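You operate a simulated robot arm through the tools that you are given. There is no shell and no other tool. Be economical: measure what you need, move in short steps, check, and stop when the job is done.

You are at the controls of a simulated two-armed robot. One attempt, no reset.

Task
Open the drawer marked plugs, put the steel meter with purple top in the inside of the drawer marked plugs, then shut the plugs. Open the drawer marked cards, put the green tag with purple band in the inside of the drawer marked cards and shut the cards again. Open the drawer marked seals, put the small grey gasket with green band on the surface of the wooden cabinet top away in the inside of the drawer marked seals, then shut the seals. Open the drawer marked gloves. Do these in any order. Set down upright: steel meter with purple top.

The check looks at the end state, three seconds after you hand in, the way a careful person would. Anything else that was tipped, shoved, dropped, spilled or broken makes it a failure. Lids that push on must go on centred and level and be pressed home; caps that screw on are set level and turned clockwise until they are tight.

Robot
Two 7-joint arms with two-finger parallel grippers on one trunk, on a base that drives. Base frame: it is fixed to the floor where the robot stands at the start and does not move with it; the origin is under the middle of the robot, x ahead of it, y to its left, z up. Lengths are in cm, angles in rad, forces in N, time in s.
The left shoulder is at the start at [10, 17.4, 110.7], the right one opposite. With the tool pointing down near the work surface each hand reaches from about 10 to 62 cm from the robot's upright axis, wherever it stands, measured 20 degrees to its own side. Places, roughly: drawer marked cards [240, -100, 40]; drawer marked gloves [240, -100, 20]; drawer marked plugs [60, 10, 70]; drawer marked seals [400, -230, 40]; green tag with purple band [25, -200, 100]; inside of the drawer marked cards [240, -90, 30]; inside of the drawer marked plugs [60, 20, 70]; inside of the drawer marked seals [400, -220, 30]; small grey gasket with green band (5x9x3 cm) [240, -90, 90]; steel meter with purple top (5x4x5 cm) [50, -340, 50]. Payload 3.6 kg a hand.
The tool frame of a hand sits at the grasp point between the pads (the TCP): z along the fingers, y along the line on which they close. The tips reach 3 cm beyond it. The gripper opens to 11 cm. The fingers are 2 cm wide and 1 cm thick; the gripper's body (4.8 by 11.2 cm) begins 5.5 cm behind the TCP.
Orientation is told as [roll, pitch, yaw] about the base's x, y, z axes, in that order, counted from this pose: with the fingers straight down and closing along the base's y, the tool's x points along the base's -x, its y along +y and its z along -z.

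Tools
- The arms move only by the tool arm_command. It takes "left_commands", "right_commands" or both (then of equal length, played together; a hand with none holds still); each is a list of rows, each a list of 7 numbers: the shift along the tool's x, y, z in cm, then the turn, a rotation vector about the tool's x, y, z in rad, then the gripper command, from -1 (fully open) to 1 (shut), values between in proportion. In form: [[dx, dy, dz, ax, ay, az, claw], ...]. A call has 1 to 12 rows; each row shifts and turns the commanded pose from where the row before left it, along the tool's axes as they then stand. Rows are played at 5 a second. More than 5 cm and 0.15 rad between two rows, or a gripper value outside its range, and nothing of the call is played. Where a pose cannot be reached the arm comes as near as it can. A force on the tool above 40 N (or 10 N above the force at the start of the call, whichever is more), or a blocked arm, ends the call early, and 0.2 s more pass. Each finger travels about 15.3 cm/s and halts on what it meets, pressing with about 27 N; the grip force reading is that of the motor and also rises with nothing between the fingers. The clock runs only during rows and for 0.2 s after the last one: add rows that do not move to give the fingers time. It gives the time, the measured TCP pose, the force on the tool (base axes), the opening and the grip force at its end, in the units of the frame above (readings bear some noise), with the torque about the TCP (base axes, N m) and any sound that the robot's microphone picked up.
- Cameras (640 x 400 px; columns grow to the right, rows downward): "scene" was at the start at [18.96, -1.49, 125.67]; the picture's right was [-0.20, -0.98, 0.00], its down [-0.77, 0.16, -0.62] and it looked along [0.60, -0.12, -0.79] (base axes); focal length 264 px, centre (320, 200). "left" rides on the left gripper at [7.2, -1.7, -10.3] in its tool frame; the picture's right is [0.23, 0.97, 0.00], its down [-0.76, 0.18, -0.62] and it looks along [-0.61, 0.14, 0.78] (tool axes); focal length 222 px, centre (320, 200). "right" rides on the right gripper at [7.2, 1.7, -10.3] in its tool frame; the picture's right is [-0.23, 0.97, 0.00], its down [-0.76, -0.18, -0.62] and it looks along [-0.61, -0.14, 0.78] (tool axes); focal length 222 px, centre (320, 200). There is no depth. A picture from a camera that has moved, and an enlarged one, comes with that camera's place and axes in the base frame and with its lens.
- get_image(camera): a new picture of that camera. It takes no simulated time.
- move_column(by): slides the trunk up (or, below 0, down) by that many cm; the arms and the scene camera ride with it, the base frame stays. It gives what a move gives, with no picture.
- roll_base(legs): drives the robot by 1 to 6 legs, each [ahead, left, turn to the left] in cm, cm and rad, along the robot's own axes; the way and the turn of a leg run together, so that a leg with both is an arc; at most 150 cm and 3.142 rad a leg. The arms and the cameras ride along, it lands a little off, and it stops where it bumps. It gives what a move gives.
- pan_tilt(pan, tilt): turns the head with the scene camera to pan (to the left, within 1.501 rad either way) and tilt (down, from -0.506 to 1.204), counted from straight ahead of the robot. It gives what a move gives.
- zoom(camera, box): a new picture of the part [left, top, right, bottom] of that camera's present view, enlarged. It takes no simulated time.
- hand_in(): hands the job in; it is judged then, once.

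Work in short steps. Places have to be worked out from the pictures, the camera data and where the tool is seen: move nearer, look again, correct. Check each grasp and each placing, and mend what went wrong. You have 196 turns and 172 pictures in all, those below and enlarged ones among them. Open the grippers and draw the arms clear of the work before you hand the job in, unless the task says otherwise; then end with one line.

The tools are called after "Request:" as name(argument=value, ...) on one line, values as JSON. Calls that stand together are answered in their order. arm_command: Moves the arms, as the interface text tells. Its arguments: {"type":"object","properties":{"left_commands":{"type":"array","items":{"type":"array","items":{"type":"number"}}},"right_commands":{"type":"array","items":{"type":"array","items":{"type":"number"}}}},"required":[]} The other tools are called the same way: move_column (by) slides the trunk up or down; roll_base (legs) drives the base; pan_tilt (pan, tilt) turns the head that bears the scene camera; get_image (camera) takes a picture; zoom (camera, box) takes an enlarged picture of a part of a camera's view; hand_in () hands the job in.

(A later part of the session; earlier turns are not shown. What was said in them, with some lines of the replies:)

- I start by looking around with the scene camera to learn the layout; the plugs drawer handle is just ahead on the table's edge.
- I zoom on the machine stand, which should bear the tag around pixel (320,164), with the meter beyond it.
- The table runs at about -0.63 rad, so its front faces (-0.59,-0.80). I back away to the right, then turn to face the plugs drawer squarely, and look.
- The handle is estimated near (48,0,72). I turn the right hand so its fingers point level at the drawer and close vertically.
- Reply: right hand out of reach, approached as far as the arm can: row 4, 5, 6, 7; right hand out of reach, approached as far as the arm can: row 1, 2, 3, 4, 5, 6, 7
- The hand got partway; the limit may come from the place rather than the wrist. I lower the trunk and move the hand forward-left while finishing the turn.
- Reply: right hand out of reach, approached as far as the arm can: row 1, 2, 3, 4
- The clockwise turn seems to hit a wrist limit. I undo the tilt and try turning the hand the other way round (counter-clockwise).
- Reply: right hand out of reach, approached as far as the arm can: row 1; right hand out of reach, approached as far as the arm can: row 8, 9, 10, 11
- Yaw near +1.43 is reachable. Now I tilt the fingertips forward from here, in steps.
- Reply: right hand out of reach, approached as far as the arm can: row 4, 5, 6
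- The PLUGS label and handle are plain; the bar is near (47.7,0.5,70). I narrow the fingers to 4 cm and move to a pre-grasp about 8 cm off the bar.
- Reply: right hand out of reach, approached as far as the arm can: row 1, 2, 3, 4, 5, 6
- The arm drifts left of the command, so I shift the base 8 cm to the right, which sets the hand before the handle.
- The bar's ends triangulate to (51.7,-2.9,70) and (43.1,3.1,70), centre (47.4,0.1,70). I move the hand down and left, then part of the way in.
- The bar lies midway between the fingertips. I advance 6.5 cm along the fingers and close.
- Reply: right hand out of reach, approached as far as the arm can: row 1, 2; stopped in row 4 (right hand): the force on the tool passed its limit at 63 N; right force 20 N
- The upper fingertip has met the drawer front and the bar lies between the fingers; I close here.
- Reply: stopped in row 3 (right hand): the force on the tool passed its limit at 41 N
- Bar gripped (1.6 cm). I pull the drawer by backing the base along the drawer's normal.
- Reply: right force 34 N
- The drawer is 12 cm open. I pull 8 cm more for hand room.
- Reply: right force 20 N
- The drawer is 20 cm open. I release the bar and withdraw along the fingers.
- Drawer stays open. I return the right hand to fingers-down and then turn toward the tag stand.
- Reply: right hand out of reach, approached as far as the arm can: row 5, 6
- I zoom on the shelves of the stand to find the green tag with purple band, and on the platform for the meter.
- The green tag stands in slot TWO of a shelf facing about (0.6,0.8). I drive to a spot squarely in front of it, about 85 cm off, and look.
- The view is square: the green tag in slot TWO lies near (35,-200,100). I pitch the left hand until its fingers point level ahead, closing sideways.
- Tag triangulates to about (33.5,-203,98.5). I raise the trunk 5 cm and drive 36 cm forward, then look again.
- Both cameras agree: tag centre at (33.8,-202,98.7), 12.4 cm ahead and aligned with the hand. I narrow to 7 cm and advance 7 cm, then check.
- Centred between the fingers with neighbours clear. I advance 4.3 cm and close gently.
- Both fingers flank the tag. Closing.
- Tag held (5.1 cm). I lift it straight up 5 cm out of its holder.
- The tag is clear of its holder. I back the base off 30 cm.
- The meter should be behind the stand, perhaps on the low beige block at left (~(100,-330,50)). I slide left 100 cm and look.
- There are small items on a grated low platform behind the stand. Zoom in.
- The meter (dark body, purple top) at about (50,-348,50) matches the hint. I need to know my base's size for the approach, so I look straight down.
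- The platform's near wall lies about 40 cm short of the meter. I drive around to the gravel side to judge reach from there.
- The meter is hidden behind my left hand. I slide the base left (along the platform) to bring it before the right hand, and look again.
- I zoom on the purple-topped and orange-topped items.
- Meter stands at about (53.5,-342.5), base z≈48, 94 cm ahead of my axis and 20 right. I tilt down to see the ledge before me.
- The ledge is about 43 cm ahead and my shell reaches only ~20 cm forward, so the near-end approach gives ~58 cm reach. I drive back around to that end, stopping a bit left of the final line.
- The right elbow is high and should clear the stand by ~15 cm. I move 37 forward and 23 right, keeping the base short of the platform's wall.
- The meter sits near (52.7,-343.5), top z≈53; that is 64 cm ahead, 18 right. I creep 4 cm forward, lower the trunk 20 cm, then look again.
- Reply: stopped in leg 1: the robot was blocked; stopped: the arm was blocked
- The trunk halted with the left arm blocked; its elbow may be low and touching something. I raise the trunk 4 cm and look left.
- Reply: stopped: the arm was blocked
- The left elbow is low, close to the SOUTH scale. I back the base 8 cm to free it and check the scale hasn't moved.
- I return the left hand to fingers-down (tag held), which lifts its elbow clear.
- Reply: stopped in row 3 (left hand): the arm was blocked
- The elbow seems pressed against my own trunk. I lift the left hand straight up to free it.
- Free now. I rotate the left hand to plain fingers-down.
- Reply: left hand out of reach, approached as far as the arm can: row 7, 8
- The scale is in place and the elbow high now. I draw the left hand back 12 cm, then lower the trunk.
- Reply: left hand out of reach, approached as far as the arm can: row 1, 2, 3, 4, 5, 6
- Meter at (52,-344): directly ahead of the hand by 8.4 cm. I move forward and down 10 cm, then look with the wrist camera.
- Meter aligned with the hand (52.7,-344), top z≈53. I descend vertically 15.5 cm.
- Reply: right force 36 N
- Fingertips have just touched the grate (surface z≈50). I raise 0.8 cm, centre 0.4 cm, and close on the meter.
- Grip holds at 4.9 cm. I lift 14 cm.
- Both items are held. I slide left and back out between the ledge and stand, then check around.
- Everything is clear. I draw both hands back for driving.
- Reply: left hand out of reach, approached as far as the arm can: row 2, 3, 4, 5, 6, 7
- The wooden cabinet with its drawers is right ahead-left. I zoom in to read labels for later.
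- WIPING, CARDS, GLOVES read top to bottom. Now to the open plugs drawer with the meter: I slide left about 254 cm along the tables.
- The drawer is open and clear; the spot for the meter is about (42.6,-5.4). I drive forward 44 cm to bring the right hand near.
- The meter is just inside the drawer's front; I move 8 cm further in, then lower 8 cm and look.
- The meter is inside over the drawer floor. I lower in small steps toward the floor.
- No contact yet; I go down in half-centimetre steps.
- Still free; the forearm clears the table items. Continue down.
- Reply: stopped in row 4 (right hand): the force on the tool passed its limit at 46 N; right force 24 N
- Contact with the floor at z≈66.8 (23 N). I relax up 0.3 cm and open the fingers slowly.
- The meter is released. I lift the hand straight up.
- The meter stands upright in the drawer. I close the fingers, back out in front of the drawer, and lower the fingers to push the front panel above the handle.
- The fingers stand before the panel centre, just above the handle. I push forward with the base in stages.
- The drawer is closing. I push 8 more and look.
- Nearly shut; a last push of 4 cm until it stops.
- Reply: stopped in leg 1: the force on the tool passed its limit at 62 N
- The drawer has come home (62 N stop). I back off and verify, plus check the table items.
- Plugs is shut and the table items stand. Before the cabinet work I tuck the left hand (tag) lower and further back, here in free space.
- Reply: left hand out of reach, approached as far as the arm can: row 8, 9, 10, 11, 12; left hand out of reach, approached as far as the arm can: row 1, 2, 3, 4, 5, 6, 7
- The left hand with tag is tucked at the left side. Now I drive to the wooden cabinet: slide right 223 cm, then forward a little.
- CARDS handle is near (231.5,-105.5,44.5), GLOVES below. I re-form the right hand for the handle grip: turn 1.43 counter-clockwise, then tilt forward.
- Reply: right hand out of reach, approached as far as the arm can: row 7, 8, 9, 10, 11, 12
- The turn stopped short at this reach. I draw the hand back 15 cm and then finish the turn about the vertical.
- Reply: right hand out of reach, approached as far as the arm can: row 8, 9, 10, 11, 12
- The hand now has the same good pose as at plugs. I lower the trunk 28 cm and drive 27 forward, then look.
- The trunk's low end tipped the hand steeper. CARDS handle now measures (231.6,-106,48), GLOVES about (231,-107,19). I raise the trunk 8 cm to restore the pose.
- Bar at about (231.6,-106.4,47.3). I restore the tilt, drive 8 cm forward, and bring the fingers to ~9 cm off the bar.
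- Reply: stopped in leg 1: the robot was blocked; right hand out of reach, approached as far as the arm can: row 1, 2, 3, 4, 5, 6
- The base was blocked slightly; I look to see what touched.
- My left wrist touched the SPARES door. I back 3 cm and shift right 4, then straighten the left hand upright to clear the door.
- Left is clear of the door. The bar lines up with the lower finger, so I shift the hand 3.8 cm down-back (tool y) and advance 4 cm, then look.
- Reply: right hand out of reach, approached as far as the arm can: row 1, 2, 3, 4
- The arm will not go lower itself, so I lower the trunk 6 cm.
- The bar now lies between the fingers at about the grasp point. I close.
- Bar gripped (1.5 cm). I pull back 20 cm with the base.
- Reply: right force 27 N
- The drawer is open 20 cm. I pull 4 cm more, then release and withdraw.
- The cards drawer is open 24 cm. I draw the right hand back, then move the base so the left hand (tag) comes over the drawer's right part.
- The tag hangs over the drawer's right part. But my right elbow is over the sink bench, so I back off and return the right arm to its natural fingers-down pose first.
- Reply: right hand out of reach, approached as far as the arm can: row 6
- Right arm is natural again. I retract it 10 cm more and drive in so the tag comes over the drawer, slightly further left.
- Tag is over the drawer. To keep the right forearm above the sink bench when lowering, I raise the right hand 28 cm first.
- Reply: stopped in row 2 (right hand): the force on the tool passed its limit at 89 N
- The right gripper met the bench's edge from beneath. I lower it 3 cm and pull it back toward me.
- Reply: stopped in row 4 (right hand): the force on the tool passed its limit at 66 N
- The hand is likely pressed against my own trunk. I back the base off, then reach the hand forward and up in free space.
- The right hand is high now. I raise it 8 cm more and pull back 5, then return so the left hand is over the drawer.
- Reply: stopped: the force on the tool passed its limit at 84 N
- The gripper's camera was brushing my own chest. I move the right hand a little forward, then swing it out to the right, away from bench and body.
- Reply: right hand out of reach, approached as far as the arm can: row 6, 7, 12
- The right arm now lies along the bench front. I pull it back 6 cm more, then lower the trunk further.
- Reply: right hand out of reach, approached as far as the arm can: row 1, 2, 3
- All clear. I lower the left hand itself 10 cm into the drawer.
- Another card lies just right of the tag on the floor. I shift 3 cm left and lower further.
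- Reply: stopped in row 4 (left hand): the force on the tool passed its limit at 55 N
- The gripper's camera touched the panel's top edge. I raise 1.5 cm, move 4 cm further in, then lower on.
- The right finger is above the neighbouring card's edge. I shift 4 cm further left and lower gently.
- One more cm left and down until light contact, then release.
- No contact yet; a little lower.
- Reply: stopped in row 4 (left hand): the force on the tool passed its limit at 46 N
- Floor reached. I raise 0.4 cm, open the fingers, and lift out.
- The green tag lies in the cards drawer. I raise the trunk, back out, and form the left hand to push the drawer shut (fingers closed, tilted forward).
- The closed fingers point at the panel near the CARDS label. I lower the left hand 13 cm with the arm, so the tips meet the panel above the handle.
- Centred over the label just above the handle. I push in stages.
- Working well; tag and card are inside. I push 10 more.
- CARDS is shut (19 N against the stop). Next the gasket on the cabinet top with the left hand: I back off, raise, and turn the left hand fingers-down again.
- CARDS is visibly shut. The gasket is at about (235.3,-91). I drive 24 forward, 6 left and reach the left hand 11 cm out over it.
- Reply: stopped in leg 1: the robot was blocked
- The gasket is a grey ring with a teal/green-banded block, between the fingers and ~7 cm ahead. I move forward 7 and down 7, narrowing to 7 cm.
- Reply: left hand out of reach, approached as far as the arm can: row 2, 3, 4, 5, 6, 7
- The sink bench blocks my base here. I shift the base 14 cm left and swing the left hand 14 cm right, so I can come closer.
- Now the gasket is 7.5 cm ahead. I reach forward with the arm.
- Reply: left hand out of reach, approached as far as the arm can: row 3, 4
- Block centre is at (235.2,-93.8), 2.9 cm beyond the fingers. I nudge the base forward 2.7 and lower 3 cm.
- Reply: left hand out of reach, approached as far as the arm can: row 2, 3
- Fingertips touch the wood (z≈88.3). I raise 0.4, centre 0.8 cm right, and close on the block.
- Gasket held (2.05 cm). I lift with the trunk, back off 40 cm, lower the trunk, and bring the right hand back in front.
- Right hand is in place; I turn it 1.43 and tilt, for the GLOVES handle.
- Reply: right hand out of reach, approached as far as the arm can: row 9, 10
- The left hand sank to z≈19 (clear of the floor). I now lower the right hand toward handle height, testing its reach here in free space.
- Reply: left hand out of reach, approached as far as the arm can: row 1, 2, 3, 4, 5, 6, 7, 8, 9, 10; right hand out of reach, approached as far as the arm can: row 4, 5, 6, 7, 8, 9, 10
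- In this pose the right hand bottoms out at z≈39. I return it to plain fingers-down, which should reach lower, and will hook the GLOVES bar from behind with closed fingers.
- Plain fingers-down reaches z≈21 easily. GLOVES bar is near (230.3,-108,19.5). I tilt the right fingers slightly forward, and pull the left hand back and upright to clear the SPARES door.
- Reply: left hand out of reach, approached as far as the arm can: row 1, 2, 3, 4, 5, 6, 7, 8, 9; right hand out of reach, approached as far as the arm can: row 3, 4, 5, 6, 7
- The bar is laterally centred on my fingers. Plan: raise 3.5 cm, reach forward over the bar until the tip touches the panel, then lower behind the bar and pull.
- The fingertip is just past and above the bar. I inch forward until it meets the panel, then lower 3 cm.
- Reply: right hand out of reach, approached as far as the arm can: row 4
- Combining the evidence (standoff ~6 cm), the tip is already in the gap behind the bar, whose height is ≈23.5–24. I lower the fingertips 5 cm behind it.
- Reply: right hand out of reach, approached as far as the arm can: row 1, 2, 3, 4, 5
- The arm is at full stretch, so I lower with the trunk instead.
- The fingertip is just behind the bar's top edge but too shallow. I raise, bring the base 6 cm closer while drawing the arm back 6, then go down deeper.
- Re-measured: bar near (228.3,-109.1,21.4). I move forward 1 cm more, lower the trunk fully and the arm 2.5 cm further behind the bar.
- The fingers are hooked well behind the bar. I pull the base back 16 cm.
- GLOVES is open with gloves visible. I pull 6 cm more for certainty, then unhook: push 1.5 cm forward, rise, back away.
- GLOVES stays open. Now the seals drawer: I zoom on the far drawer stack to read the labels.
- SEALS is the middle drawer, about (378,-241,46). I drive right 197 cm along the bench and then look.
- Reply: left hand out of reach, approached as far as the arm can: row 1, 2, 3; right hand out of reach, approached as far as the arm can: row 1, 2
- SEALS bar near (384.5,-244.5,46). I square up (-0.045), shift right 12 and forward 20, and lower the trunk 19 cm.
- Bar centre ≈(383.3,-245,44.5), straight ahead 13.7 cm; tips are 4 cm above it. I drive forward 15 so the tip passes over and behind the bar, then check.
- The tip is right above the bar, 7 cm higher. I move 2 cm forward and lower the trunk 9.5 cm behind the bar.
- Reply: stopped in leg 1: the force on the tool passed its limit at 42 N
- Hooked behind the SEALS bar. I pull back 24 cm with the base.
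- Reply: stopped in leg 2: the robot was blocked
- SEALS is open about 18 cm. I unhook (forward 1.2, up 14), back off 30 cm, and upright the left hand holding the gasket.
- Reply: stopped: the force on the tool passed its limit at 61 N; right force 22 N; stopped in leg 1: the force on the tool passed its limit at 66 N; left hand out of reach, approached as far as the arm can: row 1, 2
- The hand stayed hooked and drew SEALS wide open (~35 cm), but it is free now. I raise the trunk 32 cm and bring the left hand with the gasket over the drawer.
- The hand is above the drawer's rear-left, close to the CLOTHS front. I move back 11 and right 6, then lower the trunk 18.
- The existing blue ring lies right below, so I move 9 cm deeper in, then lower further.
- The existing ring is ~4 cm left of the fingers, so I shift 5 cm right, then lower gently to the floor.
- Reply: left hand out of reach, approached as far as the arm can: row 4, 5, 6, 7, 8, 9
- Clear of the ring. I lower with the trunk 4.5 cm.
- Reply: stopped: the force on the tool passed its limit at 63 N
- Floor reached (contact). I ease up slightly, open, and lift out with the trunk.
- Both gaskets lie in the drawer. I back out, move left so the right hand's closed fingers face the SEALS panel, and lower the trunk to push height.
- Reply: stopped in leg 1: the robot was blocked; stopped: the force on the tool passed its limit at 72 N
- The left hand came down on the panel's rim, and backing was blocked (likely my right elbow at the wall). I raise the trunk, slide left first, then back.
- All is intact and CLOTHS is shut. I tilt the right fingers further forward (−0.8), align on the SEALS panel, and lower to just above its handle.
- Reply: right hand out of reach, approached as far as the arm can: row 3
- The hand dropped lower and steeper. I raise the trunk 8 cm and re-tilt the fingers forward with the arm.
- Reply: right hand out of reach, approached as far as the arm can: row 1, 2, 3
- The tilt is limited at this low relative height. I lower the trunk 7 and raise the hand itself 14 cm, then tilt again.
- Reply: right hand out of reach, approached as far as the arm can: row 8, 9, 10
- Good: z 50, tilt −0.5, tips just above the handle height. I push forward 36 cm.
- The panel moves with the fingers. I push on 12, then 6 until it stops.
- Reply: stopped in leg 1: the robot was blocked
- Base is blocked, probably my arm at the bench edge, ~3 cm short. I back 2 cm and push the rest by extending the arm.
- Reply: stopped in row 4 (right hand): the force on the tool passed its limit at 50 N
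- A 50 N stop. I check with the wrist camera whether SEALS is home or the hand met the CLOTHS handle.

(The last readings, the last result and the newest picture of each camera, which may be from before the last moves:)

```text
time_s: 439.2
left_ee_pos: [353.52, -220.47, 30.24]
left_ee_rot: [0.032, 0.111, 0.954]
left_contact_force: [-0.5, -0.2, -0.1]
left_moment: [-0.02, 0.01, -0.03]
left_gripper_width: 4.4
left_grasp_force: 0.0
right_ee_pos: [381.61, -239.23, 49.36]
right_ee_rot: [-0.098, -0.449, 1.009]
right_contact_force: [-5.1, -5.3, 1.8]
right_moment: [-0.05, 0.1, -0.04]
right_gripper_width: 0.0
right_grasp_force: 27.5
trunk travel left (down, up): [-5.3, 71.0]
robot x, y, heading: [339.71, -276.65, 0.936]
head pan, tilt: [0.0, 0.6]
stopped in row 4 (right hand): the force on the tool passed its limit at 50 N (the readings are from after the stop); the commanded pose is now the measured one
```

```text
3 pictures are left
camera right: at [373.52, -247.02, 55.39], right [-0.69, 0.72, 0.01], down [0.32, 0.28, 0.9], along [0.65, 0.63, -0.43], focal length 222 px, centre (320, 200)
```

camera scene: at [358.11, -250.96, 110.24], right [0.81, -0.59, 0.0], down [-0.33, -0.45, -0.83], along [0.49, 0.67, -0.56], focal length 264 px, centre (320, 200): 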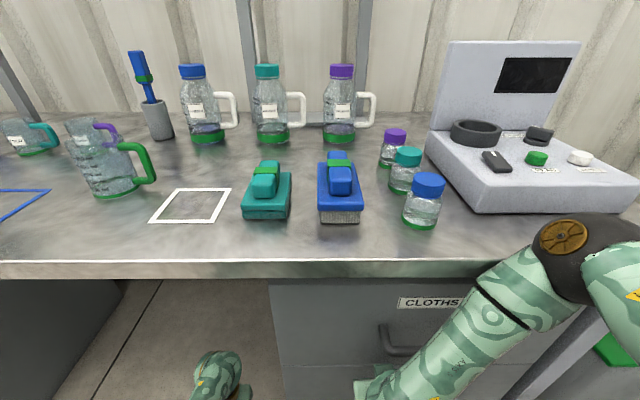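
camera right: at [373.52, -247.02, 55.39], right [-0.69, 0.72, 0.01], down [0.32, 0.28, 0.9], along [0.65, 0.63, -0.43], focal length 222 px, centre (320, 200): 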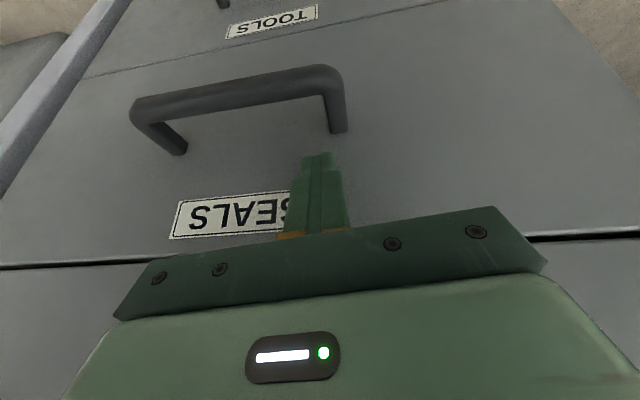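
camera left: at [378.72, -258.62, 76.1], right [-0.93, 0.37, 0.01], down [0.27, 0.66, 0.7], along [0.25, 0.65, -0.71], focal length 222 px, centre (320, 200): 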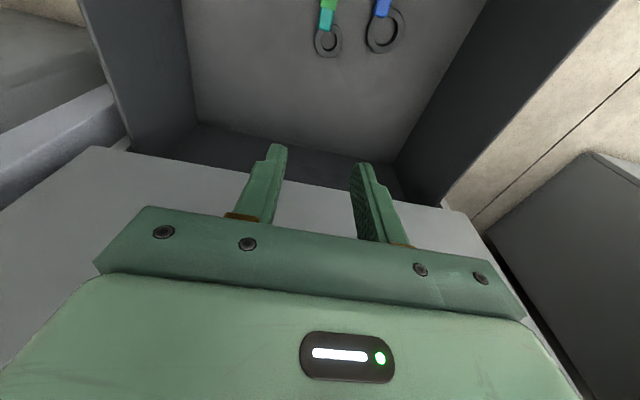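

SEALS looks flush with its neighbours. I back away, open both grippers, and take a check view.

Request:
roll_base(legs=[[-45, 0, 0]])

Request:
arm_command(right_commands=[[0, 0, 0, 0, 0, 0, -1], [0, 0, 0, 0, 0, 0, -1], [0, 0, 0, 0, 0, 0, -1]], left_commands=[[0, 0, 0, 0, 0, 0, -1], [0, 0, 0, 0, 0, 0, -1], [0, 0, 0, 0, 0, 0, -1]])

Request:
move_column(by=25)

Request:
pan_tilt(pan=0.1, tilt=0.6)

Request:
get_image(camera="scene")

```text
time_s: 441.9
left_ee_pos: [326.71, -257.06, 30.32]
left_ee_rot: [0.036, 0.109, 0.955]
left_contact_force: [0.7, 0.9, 0.1]
left_moment: [0.02, 0.03, 0.03]
left_gripper_width: 4.41
left_grasp_force: 0.2
right_ee_pos: [354.89, -275.66, 49.52]
right_ee_rot: [-0.099, -0.453, 1.008]
right_contact_force: [-1.0, 0.0, 0.2]
right_moment: [0.0, 0.04, -0.01]
right_gripper_width: 0.0
right_grasp_force: 27.4
trunk travel left (down, up): [-5.3, 71.0]
robot x, y, heading: [312.69, -312.99, 0.944]
head pan, tilt: [0.0, 0.6]
```

```text
time_s: 442.7
left_ee_pos: [326.66, -257.12, 30.33]
left_ee_rot: [0.035, 0.111, 0.956]
left_contact_force: [0.7, 0.1, 0.0]
left_moment: [0.03, 0.03, -0.02]
left_gripper_width: 11.01
left_grasp_force: 0.1
right_ee_pos: [354.99, -275.72, 49.5]
right_ee_rot: [-0.097, -0.452, 1.008]
right_contact_force: [0.3, 0.1, 0.0]
right_moment: [0.0, -0.01, -0.01]
right_gripper_width: 11.02
right_grasp_force: 0.0
trunk travel left (down, up): [-5.3, 71.0]
robot x, y, heading: [312.83, -313.22, 0.936]
head pan, tilt: [0.0, 0.6]
```

```text
time_s: 445.3
left_ee_pos: [329.74, -253.04, 65.39]
left_ee_rot: [0.032, -0.103, 0.956]
left_contact_force: [-0.3, 0.2, 0.3]
left_moment: [0.03, -0.02, 0.0]
left_gripper_width: 10.99
left_grasp_force: 0.1
right_ee_pos: [355.03, -275.62, 74.34]
right_ee_rot: [-0.098, -0.45, 1.008]
right_contact_force: [-0.9, 0.3, 0.4]
right_moment: [-0.01, 0.0, -0.04]
right_gripper_width: 11.0
right_grasp_force: 0.1
trunk travel left (down, up): [-30.3, 46.0]
robot x, y, heading: [312.98, -313.3, 0.939]
head pan, tilt: [0.0, 0.6]
```

```text
time_s: 446.0
left_ee_pos: [329.73, -253.03, 65.4]
left_ee_rot: [0.033, -0.102, 0.956]
left_contact_force: [-0.1, 0.3, 0.7]
left_moment: [-0.02, -0.01, -0.03]
left_gripper_width: 10.99
left_grasp_force: 0.0
right_ee_pos: [354.93, -275.55, 74.39]
right_ee_rot: [-0.099, -0.452, 1.008]
right_contact_force: [-0.3, -0.2, 0.4]
right_moment: [-0.01, 0.01, -0.03]
right_gripper_width: 11.02
right_grasp_force: 0.0
trunk travel left (down, up): [-30.3, 46.0]
robot x, y, heading: [312.84, -313.31, 0.941]
head pan, tilt: [0.099, 0.6]
```

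```text
2 pictures are left
camera scene: at [322.03, -299.11, 136.22], right [0.86, -0.51, 0.0], down [-0.29, -0.49, -0.82], along [0.42, 0.71, -0.57], focal length 264 px, centre (320, 200)
```

scene: 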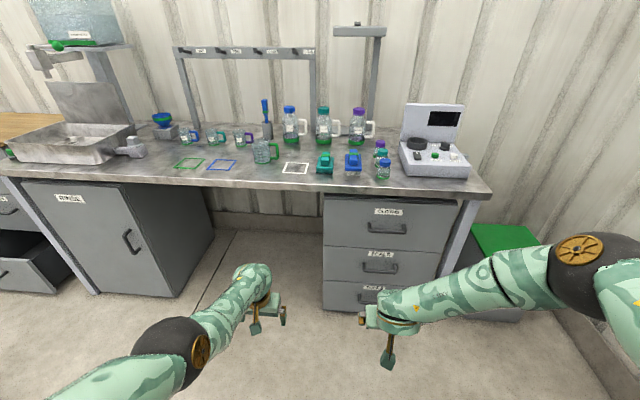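

SEALS is flush and shut, GLOVES stands open at the far left, the bench items are in place, and both grippers are open and clear. I hand in.

Request:
hand_in()

```text
The job is handed in.
```

The job is handed in. The meter stands upright in the shut plugs drawer, the green tag is in the shut cards drawer, the gasket is in the shut seals drawer, and the gloves drawer is open. The hand-in gave no verdict.
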